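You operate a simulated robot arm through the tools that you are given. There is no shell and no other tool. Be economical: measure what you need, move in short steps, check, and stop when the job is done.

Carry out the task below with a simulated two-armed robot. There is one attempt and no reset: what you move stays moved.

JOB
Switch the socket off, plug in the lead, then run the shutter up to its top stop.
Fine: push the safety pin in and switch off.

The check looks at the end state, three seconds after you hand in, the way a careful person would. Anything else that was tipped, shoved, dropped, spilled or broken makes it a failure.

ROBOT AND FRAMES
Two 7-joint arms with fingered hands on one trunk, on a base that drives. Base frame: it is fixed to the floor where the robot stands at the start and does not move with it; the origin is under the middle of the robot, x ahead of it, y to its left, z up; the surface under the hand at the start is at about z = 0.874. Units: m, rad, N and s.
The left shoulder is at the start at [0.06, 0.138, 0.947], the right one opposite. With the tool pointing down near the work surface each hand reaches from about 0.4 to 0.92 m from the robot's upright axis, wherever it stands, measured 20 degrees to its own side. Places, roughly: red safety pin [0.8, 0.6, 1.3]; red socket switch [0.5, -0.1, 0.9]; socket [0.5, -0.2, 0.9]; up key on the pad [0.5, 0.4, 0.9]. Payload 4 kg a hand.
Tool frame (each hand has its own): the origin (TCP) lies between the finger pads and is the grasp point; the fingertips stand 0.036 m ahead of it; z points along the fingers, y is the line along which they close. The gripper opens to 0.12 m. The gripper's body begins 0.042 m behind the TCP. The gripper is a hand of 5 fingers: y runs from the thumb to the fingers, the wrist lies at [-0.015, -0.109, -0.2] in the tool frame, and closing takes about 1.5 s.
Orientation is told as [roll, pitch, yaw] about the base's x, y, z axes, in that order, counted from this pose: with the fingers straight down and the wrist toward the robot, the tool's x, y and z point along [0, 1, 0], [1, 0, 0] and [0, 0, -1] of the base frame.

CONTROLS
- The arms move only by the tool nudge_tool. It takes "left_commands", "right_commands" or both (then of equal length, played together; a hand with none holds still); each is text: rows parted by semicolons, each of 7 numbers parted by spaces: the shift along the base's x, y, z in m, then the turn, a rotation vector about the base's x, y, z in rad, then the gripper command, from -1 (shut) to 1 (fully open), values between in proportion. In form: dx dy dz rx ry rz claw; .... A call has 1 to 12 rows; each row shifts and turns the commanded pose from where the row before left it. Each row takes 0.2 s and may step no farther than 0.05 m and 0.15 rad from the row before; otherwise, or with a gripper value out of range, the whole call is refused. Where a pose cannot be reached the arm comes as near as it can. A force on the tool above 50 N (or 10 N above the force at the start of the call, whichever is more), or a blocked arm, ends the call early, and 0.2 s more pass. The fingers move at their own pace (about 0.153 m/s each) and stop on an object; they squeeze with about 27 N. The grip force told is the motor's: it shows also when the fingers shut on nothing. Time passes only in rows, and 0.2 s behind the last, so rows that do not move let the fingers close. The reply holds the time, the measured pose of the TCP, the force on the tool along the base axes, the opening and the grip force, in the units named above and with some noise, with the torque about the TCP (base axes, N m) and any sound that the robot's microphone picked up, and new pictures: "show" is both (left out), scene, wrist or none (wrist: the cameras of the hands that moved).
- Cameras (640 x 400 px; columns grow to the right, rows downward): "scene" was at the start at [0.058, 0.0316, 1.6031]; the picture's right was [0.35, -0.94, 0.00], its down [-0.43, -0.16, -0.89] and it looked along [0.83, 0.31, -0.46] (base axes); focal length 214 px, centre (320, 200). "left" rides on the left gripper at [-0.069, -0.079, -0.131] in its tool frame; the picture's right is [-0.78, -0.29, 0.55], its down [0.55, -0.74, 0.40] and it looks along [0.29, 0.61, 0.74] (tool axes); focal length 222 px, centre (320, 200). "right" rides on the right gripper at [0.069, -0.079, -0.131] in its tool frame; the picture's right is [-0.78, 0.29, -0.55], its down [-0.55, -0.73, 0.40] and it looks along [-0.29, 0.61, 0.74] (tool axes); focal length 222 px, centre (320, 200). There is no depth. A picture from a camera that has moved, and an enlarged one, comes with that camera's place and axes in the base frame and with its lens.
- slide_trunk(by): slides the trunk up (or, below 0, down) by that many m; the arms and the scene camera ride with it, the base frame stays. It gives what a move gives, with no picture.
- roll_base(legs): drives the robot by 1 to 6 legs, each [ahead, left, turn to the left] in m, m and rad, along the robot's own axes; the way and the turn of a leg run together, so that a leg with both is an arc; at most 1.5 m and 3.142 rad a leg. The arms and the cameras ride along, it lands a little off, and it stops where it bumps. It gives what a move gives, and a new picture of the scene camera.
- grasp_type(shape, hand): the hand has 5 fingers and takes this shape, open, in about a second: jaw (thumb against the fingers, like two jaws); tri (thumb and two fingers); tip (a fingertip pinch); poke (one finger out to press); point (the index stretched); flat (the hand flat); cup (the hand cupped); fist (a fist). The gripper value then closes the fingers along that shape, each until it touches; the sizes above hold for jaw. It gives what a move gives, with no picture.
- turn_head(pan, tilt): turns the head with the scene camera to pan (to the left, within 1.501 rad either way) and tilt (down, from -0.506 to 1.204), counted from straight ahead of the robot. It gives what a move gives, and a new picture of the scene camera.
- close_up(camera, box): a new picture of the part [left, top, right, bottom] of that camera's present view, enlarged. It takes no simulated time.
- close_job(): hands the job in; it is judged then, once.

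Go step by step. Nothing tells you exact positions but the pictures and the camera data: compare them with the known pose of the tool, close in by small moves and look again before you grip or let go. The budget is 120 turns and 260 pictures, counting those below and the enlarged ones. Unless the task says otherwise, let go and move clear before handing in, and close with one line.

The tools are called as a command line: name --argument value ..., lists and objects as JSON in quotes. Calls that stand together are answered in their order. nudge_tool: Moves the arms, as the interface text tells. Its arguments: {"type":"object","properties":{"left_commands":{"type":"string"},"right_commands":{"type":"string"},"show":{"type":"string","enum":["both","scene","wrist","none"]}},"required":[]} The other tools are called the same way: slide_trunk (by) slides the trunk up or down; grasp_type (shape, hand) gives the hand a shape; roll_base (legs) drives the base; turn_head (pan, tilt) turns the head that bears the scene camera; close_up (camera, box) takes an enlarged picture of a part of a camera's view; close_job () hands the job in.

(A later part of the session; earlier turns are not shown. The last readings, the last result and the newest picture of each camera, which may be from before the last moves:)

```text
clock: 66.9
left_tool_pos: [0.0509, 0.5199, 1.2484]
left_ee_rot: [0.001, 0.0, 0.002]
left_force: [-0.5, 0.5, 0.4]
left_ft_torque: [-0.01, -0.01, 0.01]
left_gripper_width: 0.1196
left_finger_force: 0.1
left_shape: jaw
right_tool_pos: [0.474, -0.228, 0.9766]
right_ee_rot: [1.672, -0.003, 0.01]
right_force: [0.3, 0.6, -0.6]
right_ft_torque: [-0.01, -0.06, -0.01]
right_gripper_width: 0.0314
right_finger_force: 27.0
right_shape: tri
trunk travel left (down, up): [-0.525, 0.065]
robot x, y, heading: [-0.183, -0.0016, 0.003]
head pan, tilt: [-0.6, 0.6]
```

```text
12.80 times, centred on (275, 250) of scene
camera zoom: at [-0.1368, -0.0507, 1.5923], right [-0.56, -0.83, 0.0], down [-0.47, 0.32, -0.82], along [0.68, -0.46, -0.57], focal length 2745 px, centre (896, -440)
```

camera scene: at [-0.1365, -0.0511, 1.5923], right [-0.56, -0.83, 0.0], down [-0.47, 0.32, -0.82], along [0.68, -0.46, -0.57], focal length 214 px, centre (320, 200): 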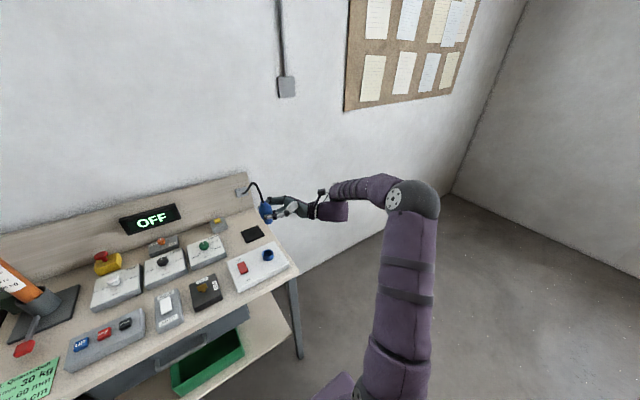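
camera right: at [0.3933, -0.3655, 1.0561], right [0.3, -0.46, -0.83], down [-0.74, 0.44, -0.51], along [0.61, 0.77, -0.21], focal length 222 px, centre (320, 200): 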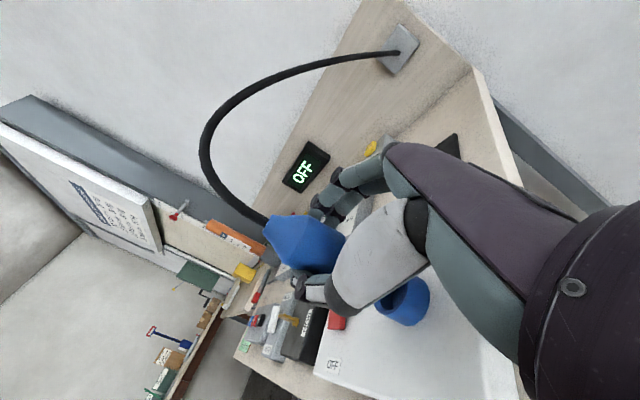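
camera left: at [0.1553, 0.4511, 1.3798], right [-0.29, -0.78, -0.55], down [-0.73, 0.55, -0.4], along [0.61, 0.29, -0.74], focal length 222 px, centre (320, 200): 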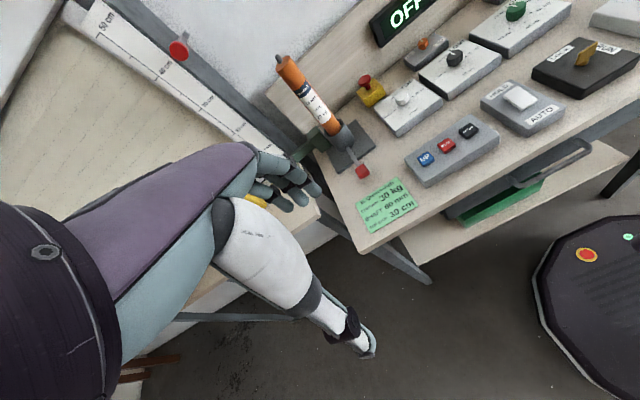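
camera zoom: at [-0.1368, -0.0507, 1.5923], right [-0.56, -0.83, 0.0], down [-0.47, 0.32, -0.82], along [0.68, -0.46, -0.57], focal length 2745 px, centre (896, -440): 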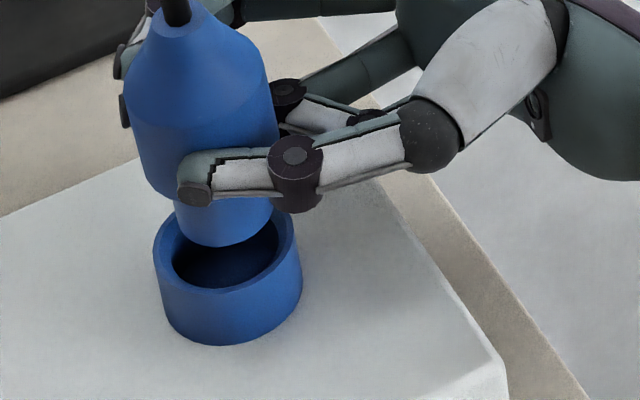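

The fit is tight (about 1 mm), so I want a second view at right angles: I bring the left hand's camera round to look from the left.

nudge_tool --left_commands "0.033 -0.03 -0.012 0 0 -0.1 1;0.033 -0.03 -0.012 0 0 -0.1 1;0.033 -0.03 -0.012 0 0 -0.1 1;0.033 -0.03 -0.012 0 0 -0.1 1;0.033 -0.03 -0.012 0 0 -0.1 1;0.033 -0.03 -0.012 0 0 -0.1 1;0.033 -0.03 -0.012 0 0 -0.1 1;0.033 -0.03 -0.012 0 0 -0.1 1;0.033 -0.03 -0.012 0 0 -0.1 1;0.033 -0.03 -0.012 0 0 -0.1 1;0.033 -0.03 -0.012 0 0 -0.1 1;0.033 -0.03 -0.012 0 0 -0.1 1" --show "wrist"

```text
clock: 69.5
left_tool_pos: [0.4466, 0.1602, 1.1033]
left_ee_rot: [0.0, -0.001, -1.197]
left_force: [-0.2, -0.8, 0.3]
left_ft_torque: [0.02, 0.0, 0.01]
left_gripper_width: 0.1196
left_finger_force: 0.0
left_shape: jaw
right_tool_pos: [0.475, -0.2284, 0.9745]
right_ee_rot: [1.673, -0.004, 0.009]
right_force: [-1.2, -0.1, -0.7]
right_ft_torque: [0.03, 0.01, 0.04]
right_gripper_width: 0.0315
right_finger_force: 27.0
right_shape: tri
trunk travel left (down, up): [-0.525, 0.065]
robot x, y, heading: [-0.1847, 0.0005, 0.005]
head pan, tilt: [-0.6, 0.6]
camera left: at [0.353, 0.2075, 1.2346], right [-0.84, -0.02, -0.55], down [0.24, 0.88, -0.4], along [0.49, -0.47, -0.74], focal length 222 px, centre (320, 200)
```

left: 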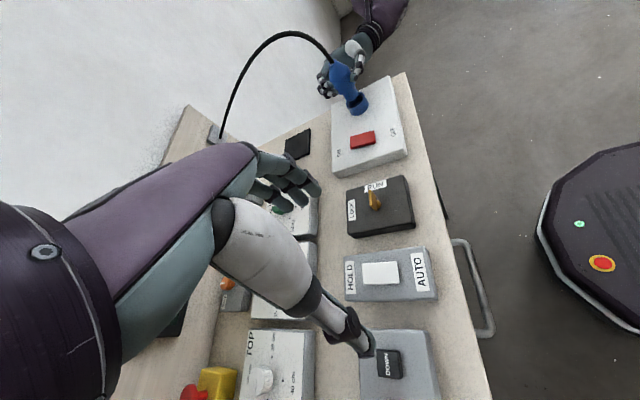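

close_up --camera "left" --box '[310, 50, 400, 125]'

close_up --camera "left" --box '[335, 80, 380, 120]'

```text
5.33 times, centred on (355, 88) of left
camera zoom: at [0.353, 0.2075, 1.2346], right [-0.84, -0.02, -0.55], down [0.24, 0.88, -0.4], along [0.49, -0.47, -0.74], focal length 1185 px, centre (133, 800)
```

zoom: 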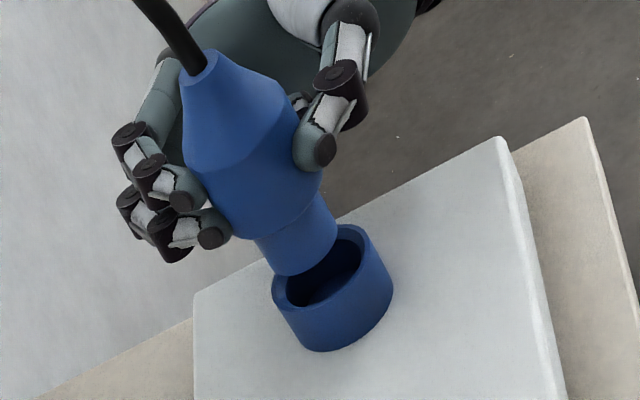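

```text
10.00 times, centred on (358, 100) of left
camera zoom: at [0.353, 0.2075, 1.2346], right [-0.84, -0.02, -0.55], down [0.24, 0.88, -0.4], along [0.49, -0.47, -0.74], focal length 2221 px, centre (-55, 1200)
```

zoom: 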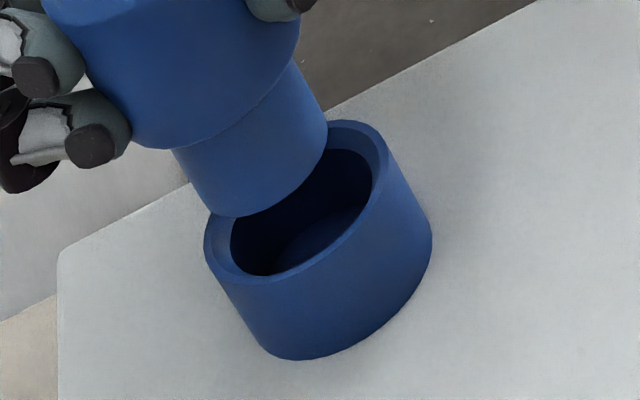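

The left camera shows the nose about 3 mm too far from me and leaning slightly. I correct by 5 mm toward me with a small counter-tilt and look again.

nudge_tool --right_commands "-0.0025 0 0 0 -0.02 0 -1;-0.0025 0 0 0 -0.02 0 -1" --show "none"

close_up --camera "left" --box '[325, 60, 385, 120]'

close_up --camera "scene" --box '[250, 235, 300, 265]'

```text
clock: 70.1
left_tool_pos: [0.4447, 0.1588, 1.1046]
left_ee_rot: [0.0, 0.001, -1.195]
left_force: [0.0, 0.8, 0.4]
left_ft_torque: [0.03, -0.02, 0.0]
left_gripper_width: 0.1201
left_finger_force: 0.0
left_shape: jaw
right_tool_pos: [0.4696, -0.2286, 0.976]
right_ee_rot: [1.671, -0.047, 0.011]
right_force: [1.1, 0.2, -1.1]
right_ft_torque: [0.0, -0.04, -0.03]
right_gripper_width: 0.0311
right_finger_force: 26.7
right_shape: tri
trunk travel left (down, up): [-0.525, 0.065]
robot x, y, heading: [-0.1808, 0.0044, 0.004]
head pan, tilt: [-0.6, 0.6]
```

```text
6.67 times, centred on (355, 90) of left
camera zoom: at [0.3514, 0.2077, 1.2355], right [-0.84, -0.02, -0.55], down [0.24, 0.88, -0.4], along [0.49, -0.47, -0.74], focal length 1481 px, centre (87, 933)
```

zoom: 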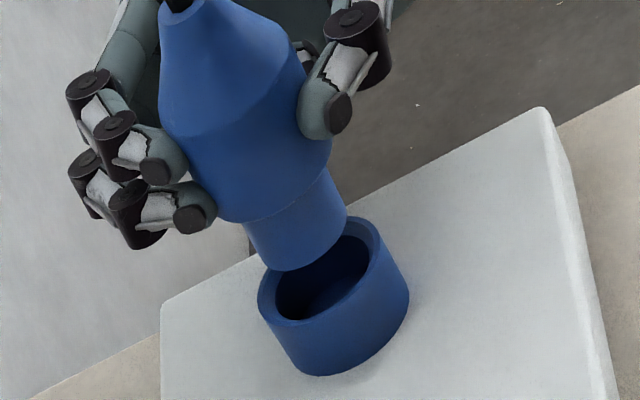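

```text
12.80 times, centred on (275, 250) of scene
camera zoom: at [-0.1369, -0.0506, 1.5923], right [-0.56, -0.83, 0.0], down [-0.47, 0.32, -0.83], along [0.68, -0.46, -0.56], focal length 2745 px, centre (896, -440)
```

zoom: 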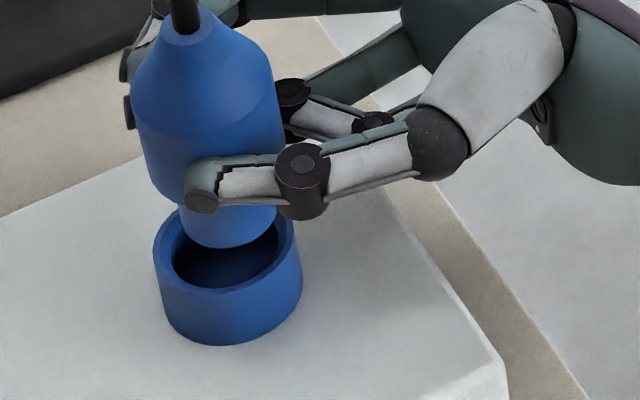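

Tilt is good now. Combining both views the nose needs about (-1.4, +3.5) mm; I apply that, lower 5 mm and recheck.

nudge_tool --right_commands "-0.0014 0.0035 0 0 0 0 -1;0 0 -0.005 0 0 0 -1" --show "none"

close_up --camera "left" --box '[335, 75, 385, 115]'

close_up --camera "scene" --box '[250, 235, 300, 265]'

```text
clock: 70.7
left_tool_pos: [0.4459, 0.1603, 1.104]
left_ee_rot: [0.0, 0.0, -1.197]
left_force: [0.5, 0.0, -0.3]
left_ft_torque: [0.02, 0.03, -0.01]
left_gripper_width: 0.1195
left_finger_force: 0.0
left_shape: jaw
right_tool_pos: [0.4674, -0.2257, 0.9721]
right_ee_rot: [1.67, -0.045, 0.008]
right_force: [0.1, -0.2, 0.0]
right_ft_torque: [0.0, 0.02, 0.01]
right_gripper_width: 0.0314
right_finger_force: 27.0
right_shape: tri
trunk travel left (down, up): [-0.525, 0.065]
robot x, y, heading: [-0.1795, -0.0018, 0.003]
head pan, tilt: [-0.6, 0.6]
```

```text
10.00 times, centred on (360, 95) of left
camera zoom: at [0.3516, 0.2076, 1.2354], right [-0.84, -0.02, -0.55], down [0.24, 0.89, -0.4], along [0.49, -0.47, -0.74], focal length 2221 px, centre (-80, 1250)
```

zoom: 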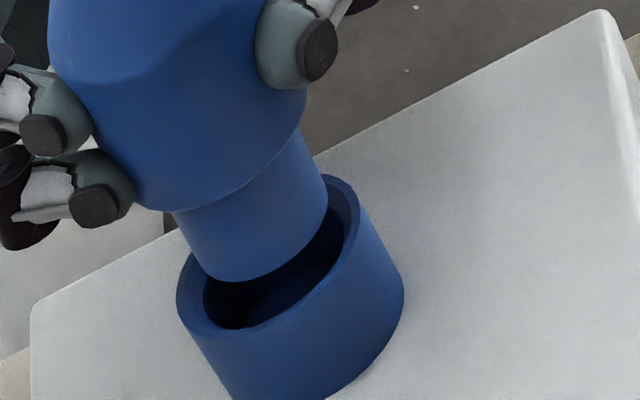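

```text
12.80 times, centred on (275, 250) of scene
camera zoom: at [-0.1366, -0.0508, 1.5923], right [-0.56, -0.83, 0.0], down [-0.47, 0.32, -0.82], along [0.68, -0.46, -0.57], focal length 2745 px, centre (896, -440)
```

zoom: 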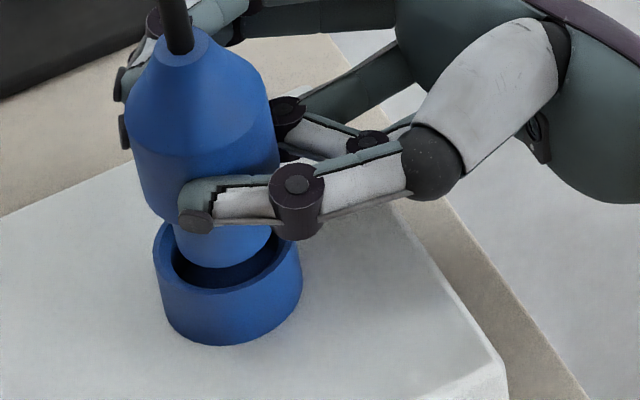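

Both views agree within half a millimetre. I lower in small steps.

nudge_tool --right_commands "0 0 -0.004 0 0 0 -1;0 0 -0.004 0 0 0 -1;0 0 -0.004 0 0 0 -1" --show "none"

close_up --camera "left" --box '[335, 75, 385, 115]'

close_up --camera "scene" --box '[250, 235, 300, 265]'

```text
clock: 71.5
left_tool_pos: [0.4448, 0.1595, 1.1035]
left_ee_rot: [0.0, -0.001, -1.196]
left_force: [-0.4, -0.1, -0.1]
left_ft_torque: [0.01, 0.0, 0.03]
left_gripper_width: 0.1197
left_finger_force: 0.0
left_shape: jaw
right_tool_pos: [0.4691, -0.2242, 0.9578]
right_ee_rot: [1.671, -0.045, 0.009]
right_force: [0.7, -1.0, -0.5]
right_ft_torque: [-0.04, 0.02, -0.02]
right_gripper_width: 0.0314
right_finger_force: 26.9
right_shape: tri
trunk travel left (down, up): [-0.525, 0.065]
robot x, y, heading: [-0.183, 0.0035, 0.002]
head pan, tilt: [-0.6, 0.6]
```

```text
10.00 times, centred on (360, 95) of left
camera zoom: at [0.3516, 0.2076, 1.2354], right [-0.84, -0.02, -0.55], down [0.24, 0.89, -0.4], along [0.49, -0.47, -0.74], focal length 2221 px, centre (-80, 1250)
```

zoom: 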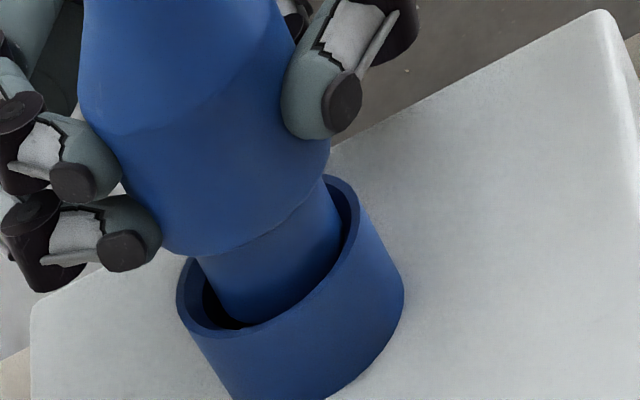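

```text
12.80 times, centred on (275, 250) of scene
camera zoom: at [-0.1367, -0.0507, 1.5923], right [-0.56, -0.83, 0.0], down [-0.47, 0.32, -0.82], along [0.68, -0.46, -0.57], focal length 2745 px, centre (896, -440)
```

zoom: 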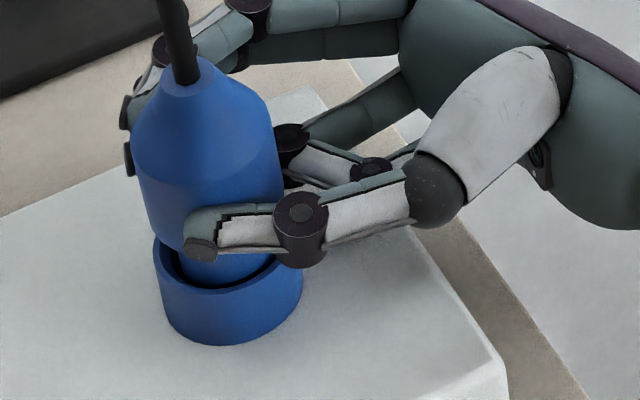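

It is entering freely. I continue down.

nudge_tool --right_commands "0 0 -0.004 0 0 0 -1;0 0 -0.004 0 0 0 -1" --show "none"

close_up --camera "left" --box '[325, 65, 385, 115]'

close_up --camera "scene" --box '[250, 235, 300, 265]'

```text
clock: 72.1
left_tool_pos: [0.4422, 0.1589, 1.1058]
left_ee_rot: [0.004, -0.001, -1.195]
left_force: [0.0, 0.3, 0.0]
left_ft_torque: [0.0, -0.01, -0.01]
left_gripper_width: 0.1199
left_finger_force: 0.2
left_shape: jaw
right_tool_pos: [0.4666, -0.2244, 0.957]
right_ee_rot: [1.674, -0.056, 0.01]
right_force: [-7.2, -7.0, 32.3]
right_ft_torque: [-1.73, -0.29, -0.64]
right_gripper_width: 0.0313
right_finger_force: 27.0
right_shape: tri
trunk travel left (down, up): [-0.525, 0.065]
robot x, y, heading: [-0.184, -0.0001, -0.0]
head pan, tilt: [-0.6, 0.6]
```

```text
8.00 times, centred on (355, 90) of left
camera zoom: at [0.3484, 0.2076, 1.2375], right [-0.84, -0.02, -0.55], down [0.24, 0.88, -0.4], along [0.49, -0.47, -0.74], focal length 1777 px, centre (40, 1080)
```

zoom: 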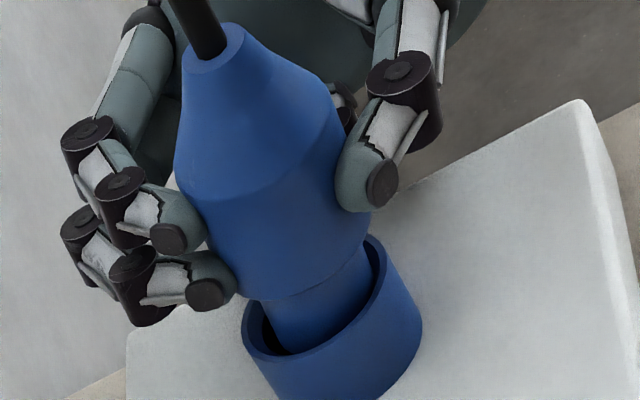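

```text
12.80 times, centred on (275, 250) of scene
camera zoom: at [-0.141, -0.0503, 1.5931], right [-0.56, -0.83, 0.0], down [-0.47, 0.32, -0.83], along [0.68, -0.46, -0.56], focal length 2745 px, centre (896, -440)
```

zoom: 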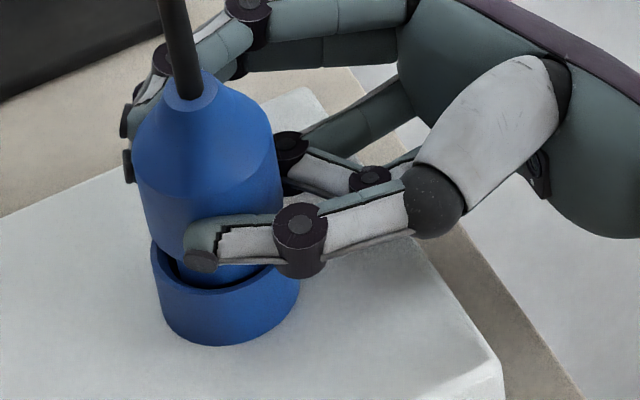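

The nose is about 12 mm in, but the heel of the hand now touches the panel's edge. I ease off, open a little, raise and tilt the hand, and regrip higher on the plug.

nudge_tool --right_commands "0 0 0.004 0 0 0 -1;0 0 0.002 0 0 0 -0.6;0 0 0 0 0 0 -0.2;0 0 0 0 0 0 0;0 0 0 0 0 0 0" --show "none"

close_up --camera "left" --box '[325, 65, 385, 115]'

close_up --camera "scene" --box '[250, 225, 300, 265]'

```text
clock: 73.3
left_tool_pos: [0.4438, 0.1603, 1.1055]
left_ee_rot: [0.002, 0.001, -1.196]
left_force: [0.5, 0.7, -0.2]
left_ft_torque: [0.0, 0.03, 0.0]
left_gripper_width: 0.1199
left_finger_force: 0.0
left_shape: jaw
right_tool_pos: [0.4669, -0.2238, 0.9579]
right_ee_rot: [1.67, -0.043, 0.01]
right_force: [-5.1, -2.7, 17.2]
right_ft_torque: [-0.92, -0.14, -0.25]
right_gripper_width: 0.06
right_finger_force: 0.1
right_shape: tri
trunk travel left (down, up): [-0.525, 0.065]
robot x, y, heading: [-0.1818, 0.0022, -0.002]
head pan, tilt: [-0.6, 0.6]
```

```text
8.00 times, centred on (355, 90) of left
camera zoom: at [0.3497, 0.208, 1.2362], right [-0.84, -0.02, -0.55], down [0.24, 0.88, -0.4], along [0.49, -0.47, -0.74], focal length 1777 px, centre (40, 1080)
```

zoom: 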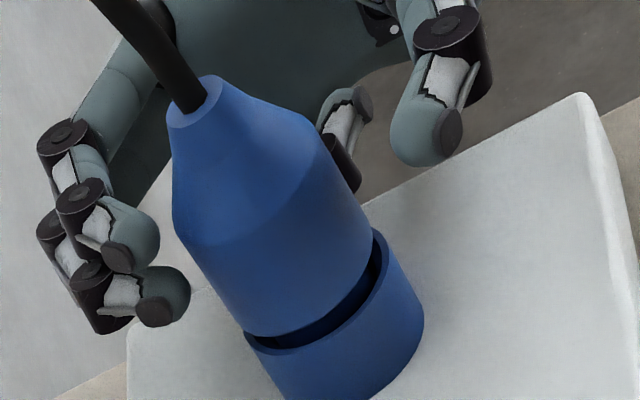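

```text
10.00 times, centred on (275, 245) of scene
camera zoom: at [-0.1391, -0.0502, 1.5924], right [-0.56, -0.83, 0.0], down [-0.47, 0.32, -0.83], along [0.68, -0.46, -0.56], focal length 2145 px, centre (770, -250)
```

zoom: 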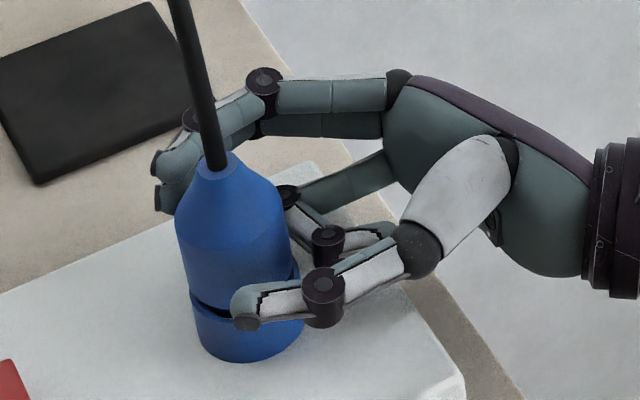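

The plug dropped further by itself and is almost home. I raise the hand 1.5 cm, tilt it slightly and regrip to press it fully in.

nudge_tool --right_commands "0 0 0.007 0 0 0 0;0 0 0.008 -0.1 0 0 0;0 0 0 -0.1 0 0 0;0 0 0 0 0 0 -0.5;0 0 0 0 0 0 -1;0 0 0 0 0 0 -1;0 0 0 0 0 0 -1;0 0 0 0 0 0 -1" --show "none"

close_up --camera "left" --box '[325, 65, 385, 115]'

close_up --camera "scene" --box '[250, 225, 300, 265]'

```text
clock: 75.1
left_tool_pos: [0.445, 0.1609, 1.1039]
left_ee_rot: [0.001, -0.001, -1.198]
left_force: [-0.2, 0.9, -0.4]
left_ft_torque: [0.01, -0.02, 0.0]
left_gripper_width: 0.1195
left_finger_force: 0.0
left_shape: jaw
right_tool_pos: [0.4673, -0.2237, 0.973]
right_ee_rot: [1.473, -0.044, 0.019]
right_force: [2.3, 6.6, 14.5]
right_ft_torque: [0.27, -0.1, -0.14]
right_gripper_width: 0.0118
right_finger_force: 26.7
right_shape: tri
trunk travel left (down, up): [-0.525, 0.065]
robot x, y, heading: [-0.1856, 0.0001, 0.006]
head pan, tilt: [-0.6, 0.6]
```

```text
8.00 times, centred on (355, 90) of left
camera zoom: at [0.3507, 0.2087, 1.2358], right [-0.84, -0.02, -0.55], down [0.24, 0.88, -0.4], along [0.49, -0.47, -0.74], focal length 1777 px, centre (40, 1080)
```

zoom: 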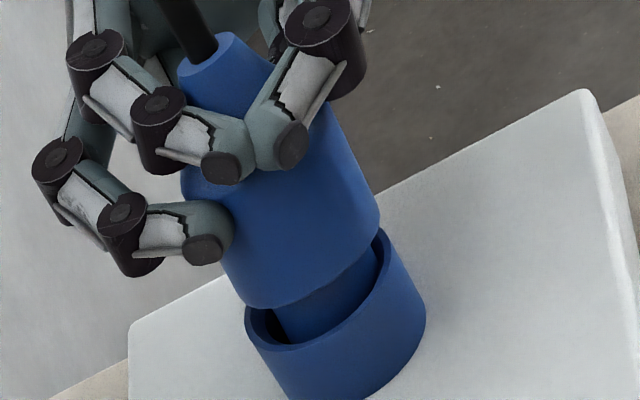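

```text
10.00 times, centred on (275, 245) of scene
camera zoom: at [-0.1377, -0.0495, 1.5925], right [-0.56, -0.83, 0.0], down [-0.47, 0.32, -0.83], along [0.68, -0.46, -0.56], focal length 2145 px, centre (770, -250)
```

zoom: 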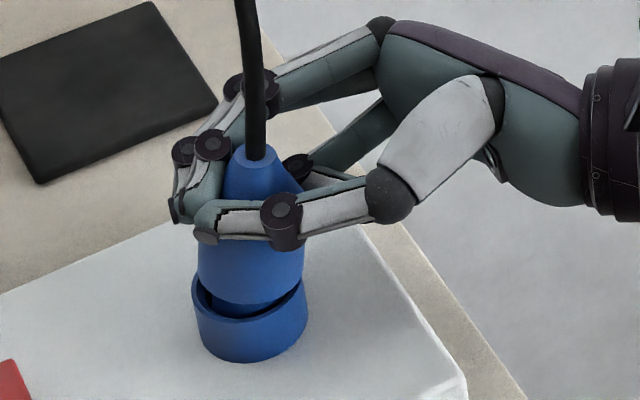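

The fingers wrap the taper above the body, which is good for pressing. I push down in small steps.

nudge_tool --right_commands "0 0 -0.004 0 0 0 -1;0 0 -0.004 0 0 0 -1;0 0 -0.004 0 0 0 -1" --show "none"

close_up --camera "left" --box '[325, 65, 385, 115]'

close_up --camera "scene" --box '[250, 225, 300, 265]'

```text
clock: 75.9
left_tool_pos: [0.4439, 0.1617, 1.1043]
left_ee_rot: [0.002, 0.0, -1.197]
left_force: [-0.1, 0.1, 0.1]
left_ft_torque: [0.01, 0.01, 0.01]
left_gripper_width: 0.1198
left_finger_force: 0.0
left_shape: jaw
right_tool_pos: [0.4673, -0.2213, 0.9692]
right_ee_rot: [1.481, -0.053, 0.024]
right_force: [-0.2, 9.5, 39.2]
right_ft_torque: [0.71, -0.27, -0.01]
right_gripper_width: 0.0114
right_finger_force: 27.2
right_shape: tri
trunk travel left (down, up): [-0.525, 0.065]
robot x, y, heading: [-0.183, -0.0007, 0.001]
head pan, tilt: [-0.6, 0.6]
```

```text
8.00 times, centred on (355, 90) of left
camera zoom: at [0.3485, 0.2097, 1.2368], right [-0.84, -0.02, -0.55], down [0.24, 0.88, -0.4], along [0.49, -0.47, -0.73], focal length 1777 px, centre (40, 1080)
```

zoom: 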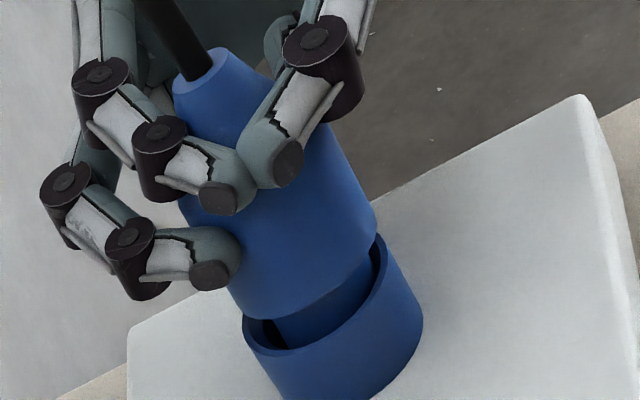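

```text
10.00 times, centred on (275, 245) of scene
camera zoom: at [-0.1405, -0.0482, 1.5929], right [-0.56, -0.83, 0.0], down [-0.47, 0.32, -0.83], along [0.68, -0.46, -0.56], focal length 2145 px, centre (770, -250)
```

zoom: 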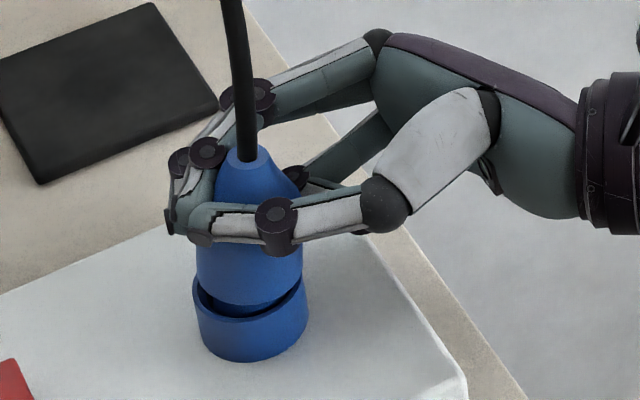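

It is jammed slightly askew; releasing made it settle before, so I release again and look.

nudge_tool --right_commands "0 0 0.004 0 0 0 -0.5;0 0 0.002 0 0 0 0;0 0 0 0 0 0 0.2;0 0 0 0 0 0 0.2;0 0 0 0 0 0 0.2" --show "none"

close_up --camera "left" --box '[325, 65, 385, 115]'

close_up --camera "scene" --box '[250, 225, 300, 265]'

```text
clock: 77.1
left_tool_pos: [0.445, 0.1597, 1.1026]
left_ee_rot: [-0.001, 0.0, -1.197]
left_force: [0.5, 0.5, 0.0]
left_ft_torque: [0.02, -0.01, -0.01]
left_gripper_width: 0.1196
left_finger_force: 0.0
left_shape: jaw
right_tool_pos: [0.4693, -0.2267, 0.9665]
right_ee_rot: [1.471, -0.042, 0.019]
right_force: [0.1, -0.5, 0.0]
right_ft_torque: [-0.04, 0.02, -0.01]
right_gripper_width: 0.0718
right_finger_force: 0.0
right_shape: tri
trunk travel left (down, up): [-0.525, 0.065]
robot x, y, heading: [-0.1817, -0.0019, 0.003]
head pan, tilt: [-0.6, 0.6]
```

```text
8.00 times, centred on (355, 90) of left
camera zoom: at [0.3515, 0.2077, 1.2354], right [-0.84, -0.02, -0.55], down [0.24, 0.89, -0.4], along [0.49, -0.47, -0.74], focal length 1777 px, centre (40, 1080)
```

zoom: 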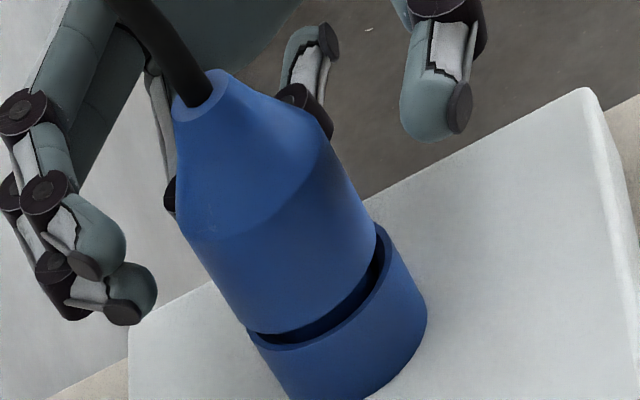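

```text
10.00 times, centred on (275, 245) of scene
camera zoom: at [-0.1367, -0.0507, 1.5923], right [-0.56, -0.83, 0.0], down [-0.47, 0.32, -0.82], along [0.68, -0.46, -0.57], focal length 2145 px, centre (770, -250)
```

zoom: 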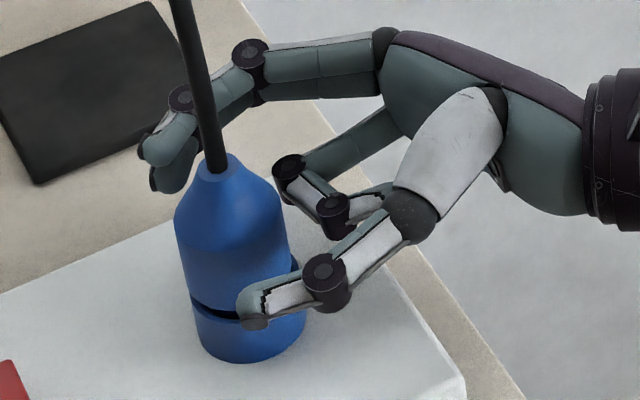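

It rests nearly home with a slim gap on my side. I grip the body at this height and press once more.

nudge_tool --right_commands "0 0.003 0.004 0 0 0 0.2;0 0 0 0 0 0 -0.3;0 0 0 0 0 0 -1;0 0 0 0 0 0 -1;0 0 0 0 0 0 -1;0 0 0 0 0 0 -1" --show "none"

close_up --camera "left" --box '[325, 65, 385, 115]'

close_up --camera "scene" --box '[250, 225, 300, 265]'

```text
clock: 78.5
left_tool_pos: [0.4445, 0.1618, 1.1046]
left_ee_rot: [0.001, -0.001, -1.197]
left_force: [0.2, 1.5, -0.1]
left_ft_torque: [0.01, -0.04, 0.0]
left_gripper_width: 0.1199
left_finger_force: 0.0
left_shape: jaw
right_tool_pos: [0.4691, -0.2235, 0.9725]
right_ee_rot: [1.47, -0.044, 0.019]
right_force: [0.1, 1.4, 8.2]
right_ft_torque: [0.06, -0.04, 0.0]
right_gripper_width: 0.0101
right_finger_force: 27.3
right_shape: tri
trunk travel left (down, up): [-0.525, 0.065]
robot x, y, heading: [-0.1823, 0.0002, 0.008]
head pan, tilt: [-0.6, 0.6]
```

```text
8.00 times, centred on (355, 90) of left
camera zoom: at [0.3508, 0.2081, 1.2358], right [-0.84, -0.02, -0.55], down [0.24, 0.88, -0.4], along [0.49, -0.47, -0.74], focal length 1777 px, centre (40, 1080)
```

zoom: 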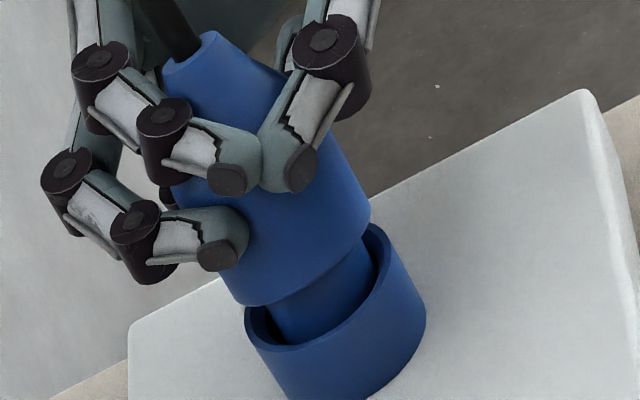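

```text
10.00 times, centred on (275, 245) of scene
camera zoom: at [-0.1376, -0.0502, 1.5924], right [-0.56, -0.83, 0.0], down [-0.47, 0.32, -0.83], along [0.68, -0.46, -0.56], focal length 2145 px, centre (770, -250)
```

zoom: 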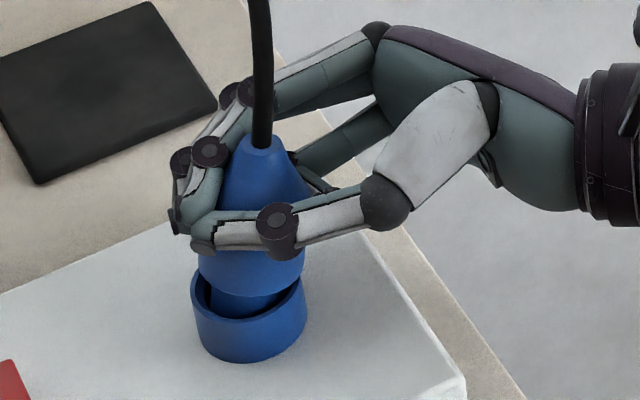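

Closing up here only lifts it; released, it sinks home. I release, withdraw to the right and test by looking closely.

nudge_tool --right_commands "0 0 -0.004 0 0 0 -0.6;0 0 0 0 0 0 0;0 0 0 0 0 0 0.5;0 0 0 0 0 0 0.5;0 -0.03 0.002 0 0 0 0.5;0 -0.04 0.01 0 0 0 0.5;0 -0.04 0.03 0 0 0 0.5;0 -0.01 0.04 0 0 0 0.5" --show "none"

close_up --camera "left" --box '[325, 65, 385, 115]'

close_up --camera "scene" --box '[230, 205, 310, 275]'

```text
clock: 80.3
left_tool_pos: [0.4451, 0.1603, 1.1044]
left_ee_rot: [-0.001, -0.001, -1.198]
left_force: [-0.5, 0.1, 0.2]
left_ft_torque: [0.01, 0.02, -0.01]
left_gripper_width: 0.1199
left_finger_force: 0.0
left_shape: jaw
right_tool_pos: [0.4687, -0.3395, 1.0474]
right_ee_rot: [1.469, -0.042, 0.02]
right_force: [-0.5, 0.0, 0.4]
right_ft_torque: [-0.02, 0.0, -0.01]
right_gripper_width: 0.0897
right_finger_force: 0.1
right_shape: tri
trunk travel left (down, up): [-0.525, 0.065]
robot x, y, heading: [-0.182, -0.0029, 0.009]
head pan, tilt: [-0.6, 0.6]
```

```text
8.00 times, centred on (355, 90) of left
camera zoom: at [0.3509, 0.2084, 1.2355], right [-0.84, -0.02, -0.55], down [0.24, 0.89, -0.4], along [0.49, -0.47, -0.74], focal length 1777 px, centre (40, 1080)
```

zoom: 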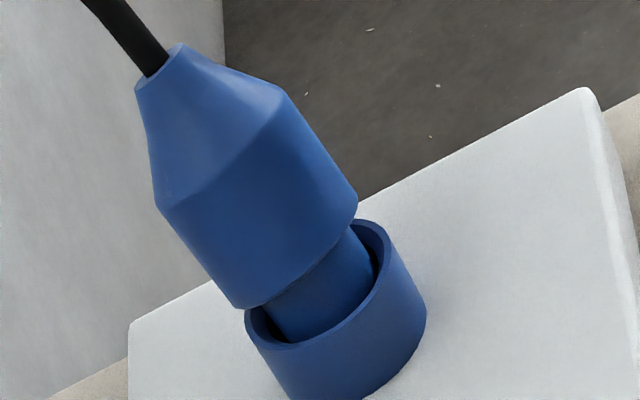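

```text
5.71 times, centred on (270, 240) of scene
camera zoom: at [-0.1374, -0.05, 1.5923], right [-0.56, -0.83, 0.0], down [-0.47, 0.32, -0.83], along [0.68, -0.46, -0.56], focal length 1226 px, centre (606, -29)
```

zoom: 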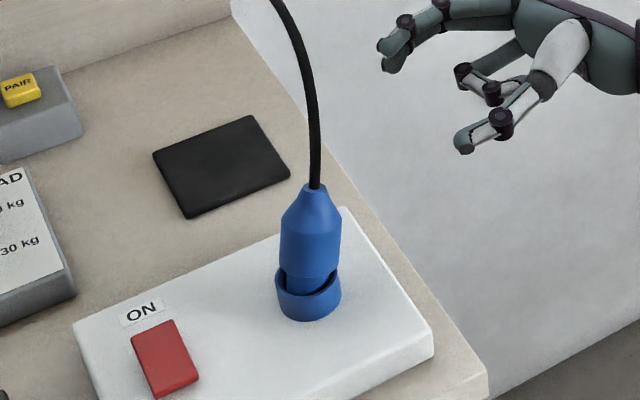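

Withdrawing tugged it up a little; it leans in the socket. I come back lower with the hand rolled less, so the fingers take the cylindrical body, then press.

nudge_tool --right_commands "0 0 -0.03 -0.08 0 0 0.5;0 0 -0.04 0 0 0 0.5;0 0 -0.018 0 0 0 0.5;0 0.04 0 0 0 0 0.5;0 0.04 0 0 0 0 0.5;0 0.03 0 0 0 0 0.5" --show "none"

close_up --camera "left" --box '[315, 55, 395, 115]'

close_up --camera "scene" --box '[240, 215, 310, 270]'

```text
clock: 81.7
left_tool_pos: [0.4463, 0.1597, 1.1045]
left_ee_rot: [0.001, -0.001, -1.197]
left_force: [1.0, 0.1, -0.7]
left_ft_torque: [-0.01, -0.02, 0.0]
left_gripper_width: 0.1197
left_finger_force: 0.0
left_shape: jaw
right_tool_pos: [0.4703, -0.2309, 0.9599]
right_ee_rot: [1.391, -0.04, 0.021]
right_force: [0.7, -0.6, -0.1]
right_ft_torque: [0.0, 0.01, 0.0]
right_gripper_width: 0.0898
right_finger_force: 0.1
right_shape: tri
trunk travel left (down, up): [-0.525, 0.065]
robot x, y, heading: [-0.1832, -0.0004, 0.007]
head pan, tilt: [-0.6, 0.6]
```

```text
6.67 times, centred on (355, 85) of left
camera zoom: at [0.3515, 0.208, 1.2354], right [-0.84, -0.02, -0.55], down [0.24, 0.88, -0.4], along [0.49, -0.47, -0.74], focal length 1481 px, centre (87, 967)
```

zoom: 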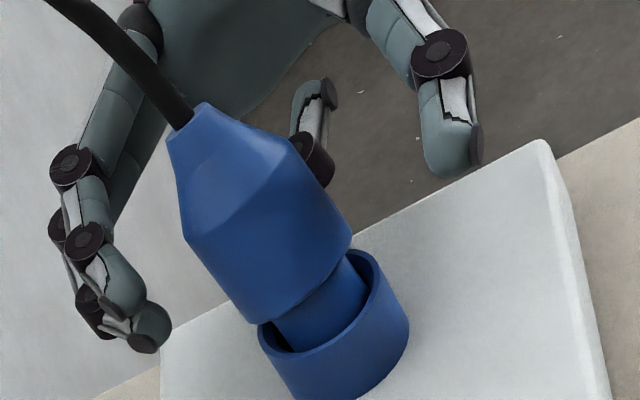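

```text
7.27 times, centred on (275, 242) of scene
camera zoom: at [-0.1368, -0.0503, 1.5923], right [-0.56, -0.83, 0.0], down [-0.47, 0.32, -0.83], along [0.68, -0.46, -0.56], focal length 1560 px, centre (647, -109)
```

zoom: 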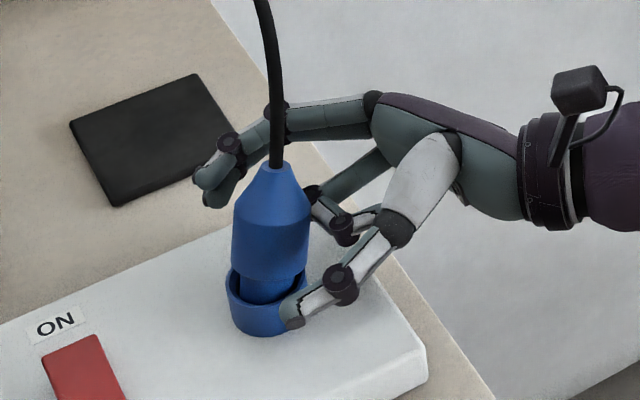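

nudge_tool --right_commands "0 0.001 0 0 0 0 0;0 0 0 0 0 0 -0.5;0 0 0 0 0 0 -1;0 0 0 0 0 0 -1;0 0 0 0 0 0 -1;0 0 0 0 0 0 -1" --show "none"

close_up --camera "left" --box '[315, 55, 395, 115]'

close_up --camera "scene" --box '[240, 215, 310, 270]'

```text
clock: 83.1
left_tool_pos: [0.4455, 0.1619, 1.1039]
left_ee_rot: [0.001, -0.002, -1.195]
left_force: [0.5, 0.0, 0.0]
left_ft_torque: [0.01, 0.0, -0.02]
left_gripper_width: 0.1196
left_finger_force: 0.1
left_shape: jaw
right_tool_pos: [0.4687, -0.2281, 0.9633]
right_ee_rot: [1.394, -0.042, 0.024]
right_force: [2.2, 15.9, 10.9]
right_ft_torque: [0.23, -0.16, -0.07]
right_gripper_width: 0.0176
right_finger_force: 26.8
right_shape: tri
trunk travel left (down, up): [-0.525, 0.065]
robot x, y, heading: [-0.1807, -0.0017, 0.003]
head pan, tilt: [-0.6, 0.6]
```

```text
6.67 times, centred on (355, 85) of left
camera zoom: at [0.3507, 0.2099, 1.2356], right [-0.84, -0.02, -0.55], down [0.24, 0.88, -0.4], along [0.49, -0.47, -0.74], focal length 1481 px, centre (87, 967)
```

zoom: 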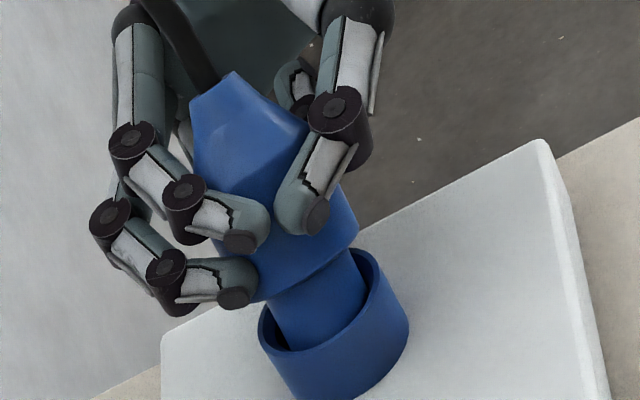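

```text
7.27 times, centred on (275, 242) of scene
camera zoom: at [-0.1376, -0.0483, 1.5925], right [-0.56, -0.83, 0.0], down [-0.47, 0.32, -0.83], along [0.68, -0.46, -0.56], focal length 1560 px, centre (647, -109)
```

zoom: 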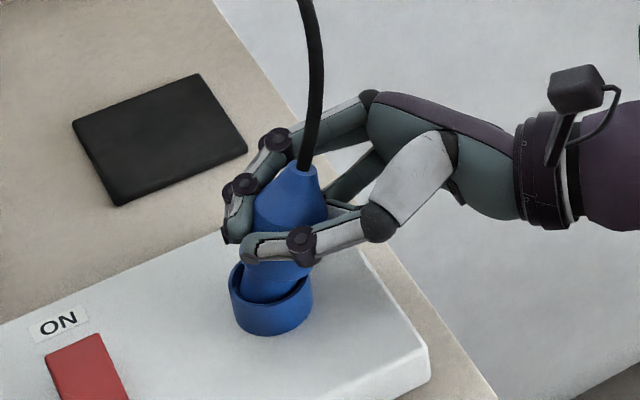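

The fingers close ahead of the plug's axis and pull it over. I open, shift 1 cm to the right, and close again.

nudge_tool --right_commands "0 0 0 0 0 0 -0.3;0 0 0 0 0 0 0;0 -0.005 0 0 0 0 0;0 -0.006 0 0 0 0 0;0 0 0 0 0 0 -0.5;0 0 0 0 0 0 -1;0 0 0 0 0 0 -1;0 0 0 0 0 0 -1;0 0 0 0 0 0 -1" --show "none"

close_up --camera "left" --box '[315, 55, 395, 115]'

close_up --camera "scene" --box '[240, 215, 310, 270]'

```text
clock: 85.1
left_tool_pos: [0.4459, 0.1605, 1.1035]
left_ee_rot: [-0.001, -0.002, -1.198]
left_force: [1.3, -0.1, -0.6]
left_ft_torque: [-0.02, -0.02, 0.02]
left_gripper_width: 0.12
left_finger_force: 0.1
left_shape: jaw
right_tool_pos: [0.4701, -0.2426, 0.9611]
right_ee_rot: [1.392, -0.04, 0.022]
right_force: [1.1, 1.1, 0.2]
right_ft_torque: [-0.02, -0.01, -0.02]
right_gripper_width: 0.0328
right_finger_force: 27.2
right_shape: tri
trunk travel left (down, up): [-0.525, 0.065]
robot x, y, heading: [-0.1854, -0.0013, 0.002]
head pan, tilt: [-0.6, 0.6]
```

```text
6.67 times, centred on (355, 85) of left
camera zoom: at [0.3515, 0.2078, 1.2354], right [-0.84, -0.02, -0.55], down [0.24, 0.89, -0.4], along [0.49, -0.47, -0.74], focal length 1481 px, centre (87, 967)
```

zoom: 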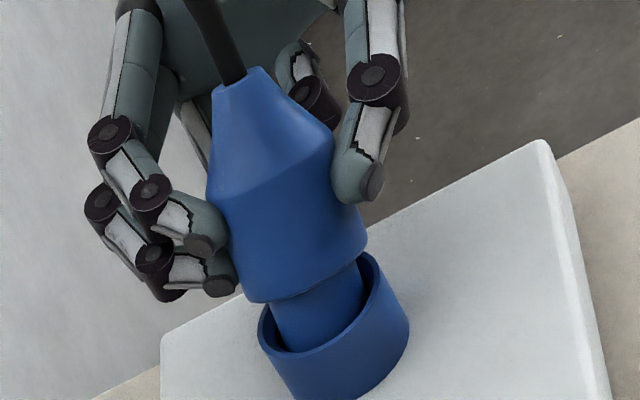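

```text
7.27 times, centred on (275, 242) of scene
camera zoom: at [-0.1367, -0.0505, 1.5923], right [-0.56, -0.83, 0.0], down [-0.47, 0.32, -0.82], along [0.68, -0.46, -0.57], focal length 1560 px, centre (647, -109)
```

zoom: 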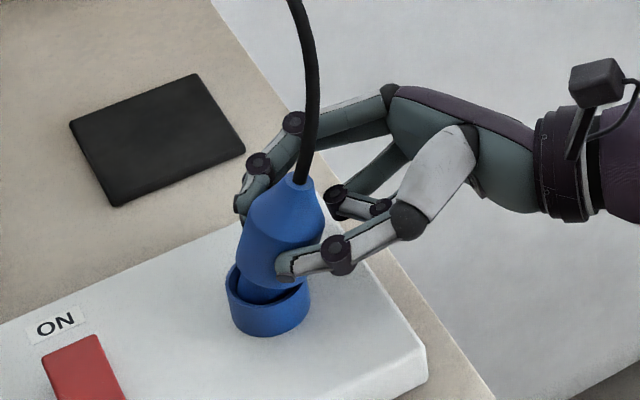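

A firm grip on the body now, but the plug leans to the right. I rotate hand and plug upright about the nose.

nudge_tool --right_commands "0 0.005 0.002 -0.0875 0 0 -1;0 0.005 0.002 -0.0875 0 0 -1;0 0.005 0.002 -0.0875 0 0 -1;0 0.004 0.002 -0.0875 0 0 -1" --show "none"

close_up --camera "left" --box '[315, 55, 395, 115]'

close_up --camera "scene" --box '[240, 215, 310, 270]'

```text
clock: 86.1
left_tool_pos: [0.4448, 0.1611, 1.104]
left_ee_rot: [0.0, 0.001, -1.196]
left_force: [0.0, 0.0, -0.8]
left_ft_torque: [0.01, -0.04, -0.02]
left_gripper_width: 0.1199
left_finger_force: 0.1
left_shape: jaw
right_tool_pos: [0.4693, -0.2241, 0.967]
right_ee_rot: [1.038, -0.03, 0.032]
right_force: [0.1, -0.6, 0.4]
right_ft_torque: [-0.07, -0.01, -0.04]
right_gripper_width: 0.0326
right_finger_force: 27.0
right_shape: tri
trunk travel left (down, up): [-0.525, 0.065]
robot x, y, heading: [-0.1832, -0.0004, 0.009]
head pan, tilt: [-0.6, 0.6]
```

```text
6.67 times, centred on (355, 85) of left
camera zoom: at [0.3513, 0.2079, 1.2354], right [-0.84, -0.02, -0.55], down [0.24, 0.89, -0.4], along [0.49, -0.47, -0.74], focal length 1481 px, centre (87, 967)
```

zoom: 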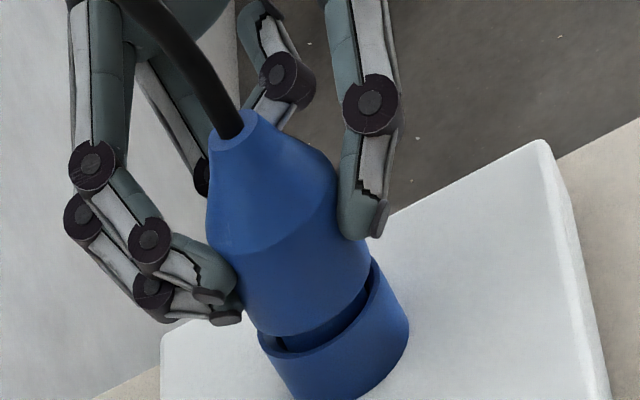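

```text
7.27 times, centred on (275, 242) of scene
camera zoom: at [-0.1369, -0.0504, 1.5923], right [-0.56, -0.83, 0.0], down [-0.47, 0.32, -0.83], along [0.68, -0.46, -0.56], focal length 1560 px, centre (647, -109)
```

zoom: 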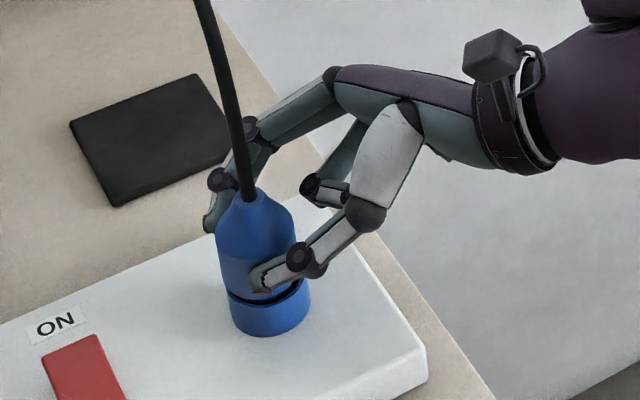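

Upright and almost home, with the hand well clear. I press down.

nudge_tool --right_commands "0 0 -0.003 0 0 0 -1;0 0 -0.003 0 0 0 -1;0 0 -0.003 0 0 0 -1" --show "none"

close_up --camera "left" --box '[315, 55, 395, 115]'

close_up --camera "scene" --box '[240, 215, 310, 270]'

```text
clock: 86.9
left_tool_pos: [0.4448, 0.1611, 1.1042]
left_ee_rot: [0.001, 0.0, -1.198]
left_force: [0.4, -0.7, -0.4]
left_ft_torque: [-0.01, 0.01, -0.01]
left_gripper_width: 0.1198
left_finger_force: 0.0
left_shape: jaw
right_tool_pos: [0.4699, -0.2245, 0.963]
right_ee_rot: [1.044, -0.036, 0.033]
right_force: [4.9, -4.1, 15.3]
right_ft_torque: [0.29, -0.17, -0.11]
right_gripper_width: 0.0332
right_finger_force: 27.0
right_shape: tri
trunk travel left (down, up): [-0.525, 0.065]
robot x, y, heading: [-0.1795, -0.0011, 0.001]
head pan, tilt: [-0.6, 0.6]
```

```text
6.67 times, centred on (355, 85) of left
camera zoom: at [0.3509, 0.2076, 1.2361], right [-0.84, -0.02, -0.55], down [0.24, 0.89, -0.4], along [0.49, -0.47, -0.74], focal length 1481 px, centre (87, 967)
```

zoom: 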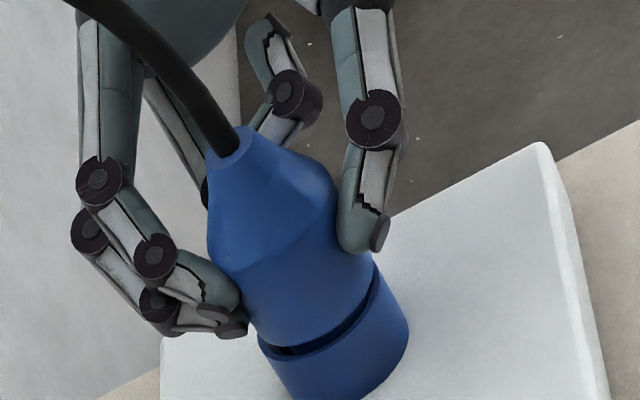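

```text
7.27 times, centred on (275, 242) of scene
camera zoom: at [-0.1376, -0.0507, 1.5926], right [-0.56, -0.83, 0.0], down [-0.47, 0.32, -0.83], along [0.68, -0.46, -0.56], focal length 1560 px, centre (647, -109)
```

zoom: 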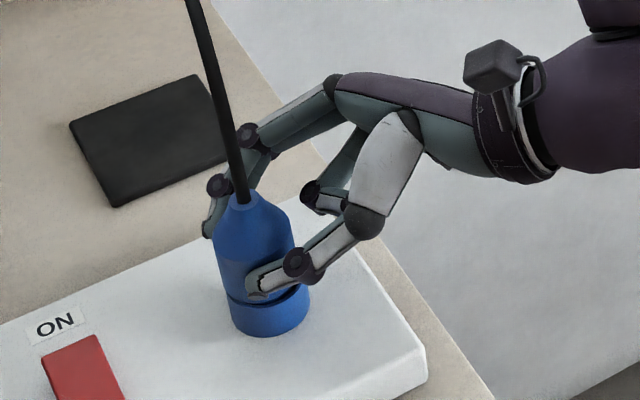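

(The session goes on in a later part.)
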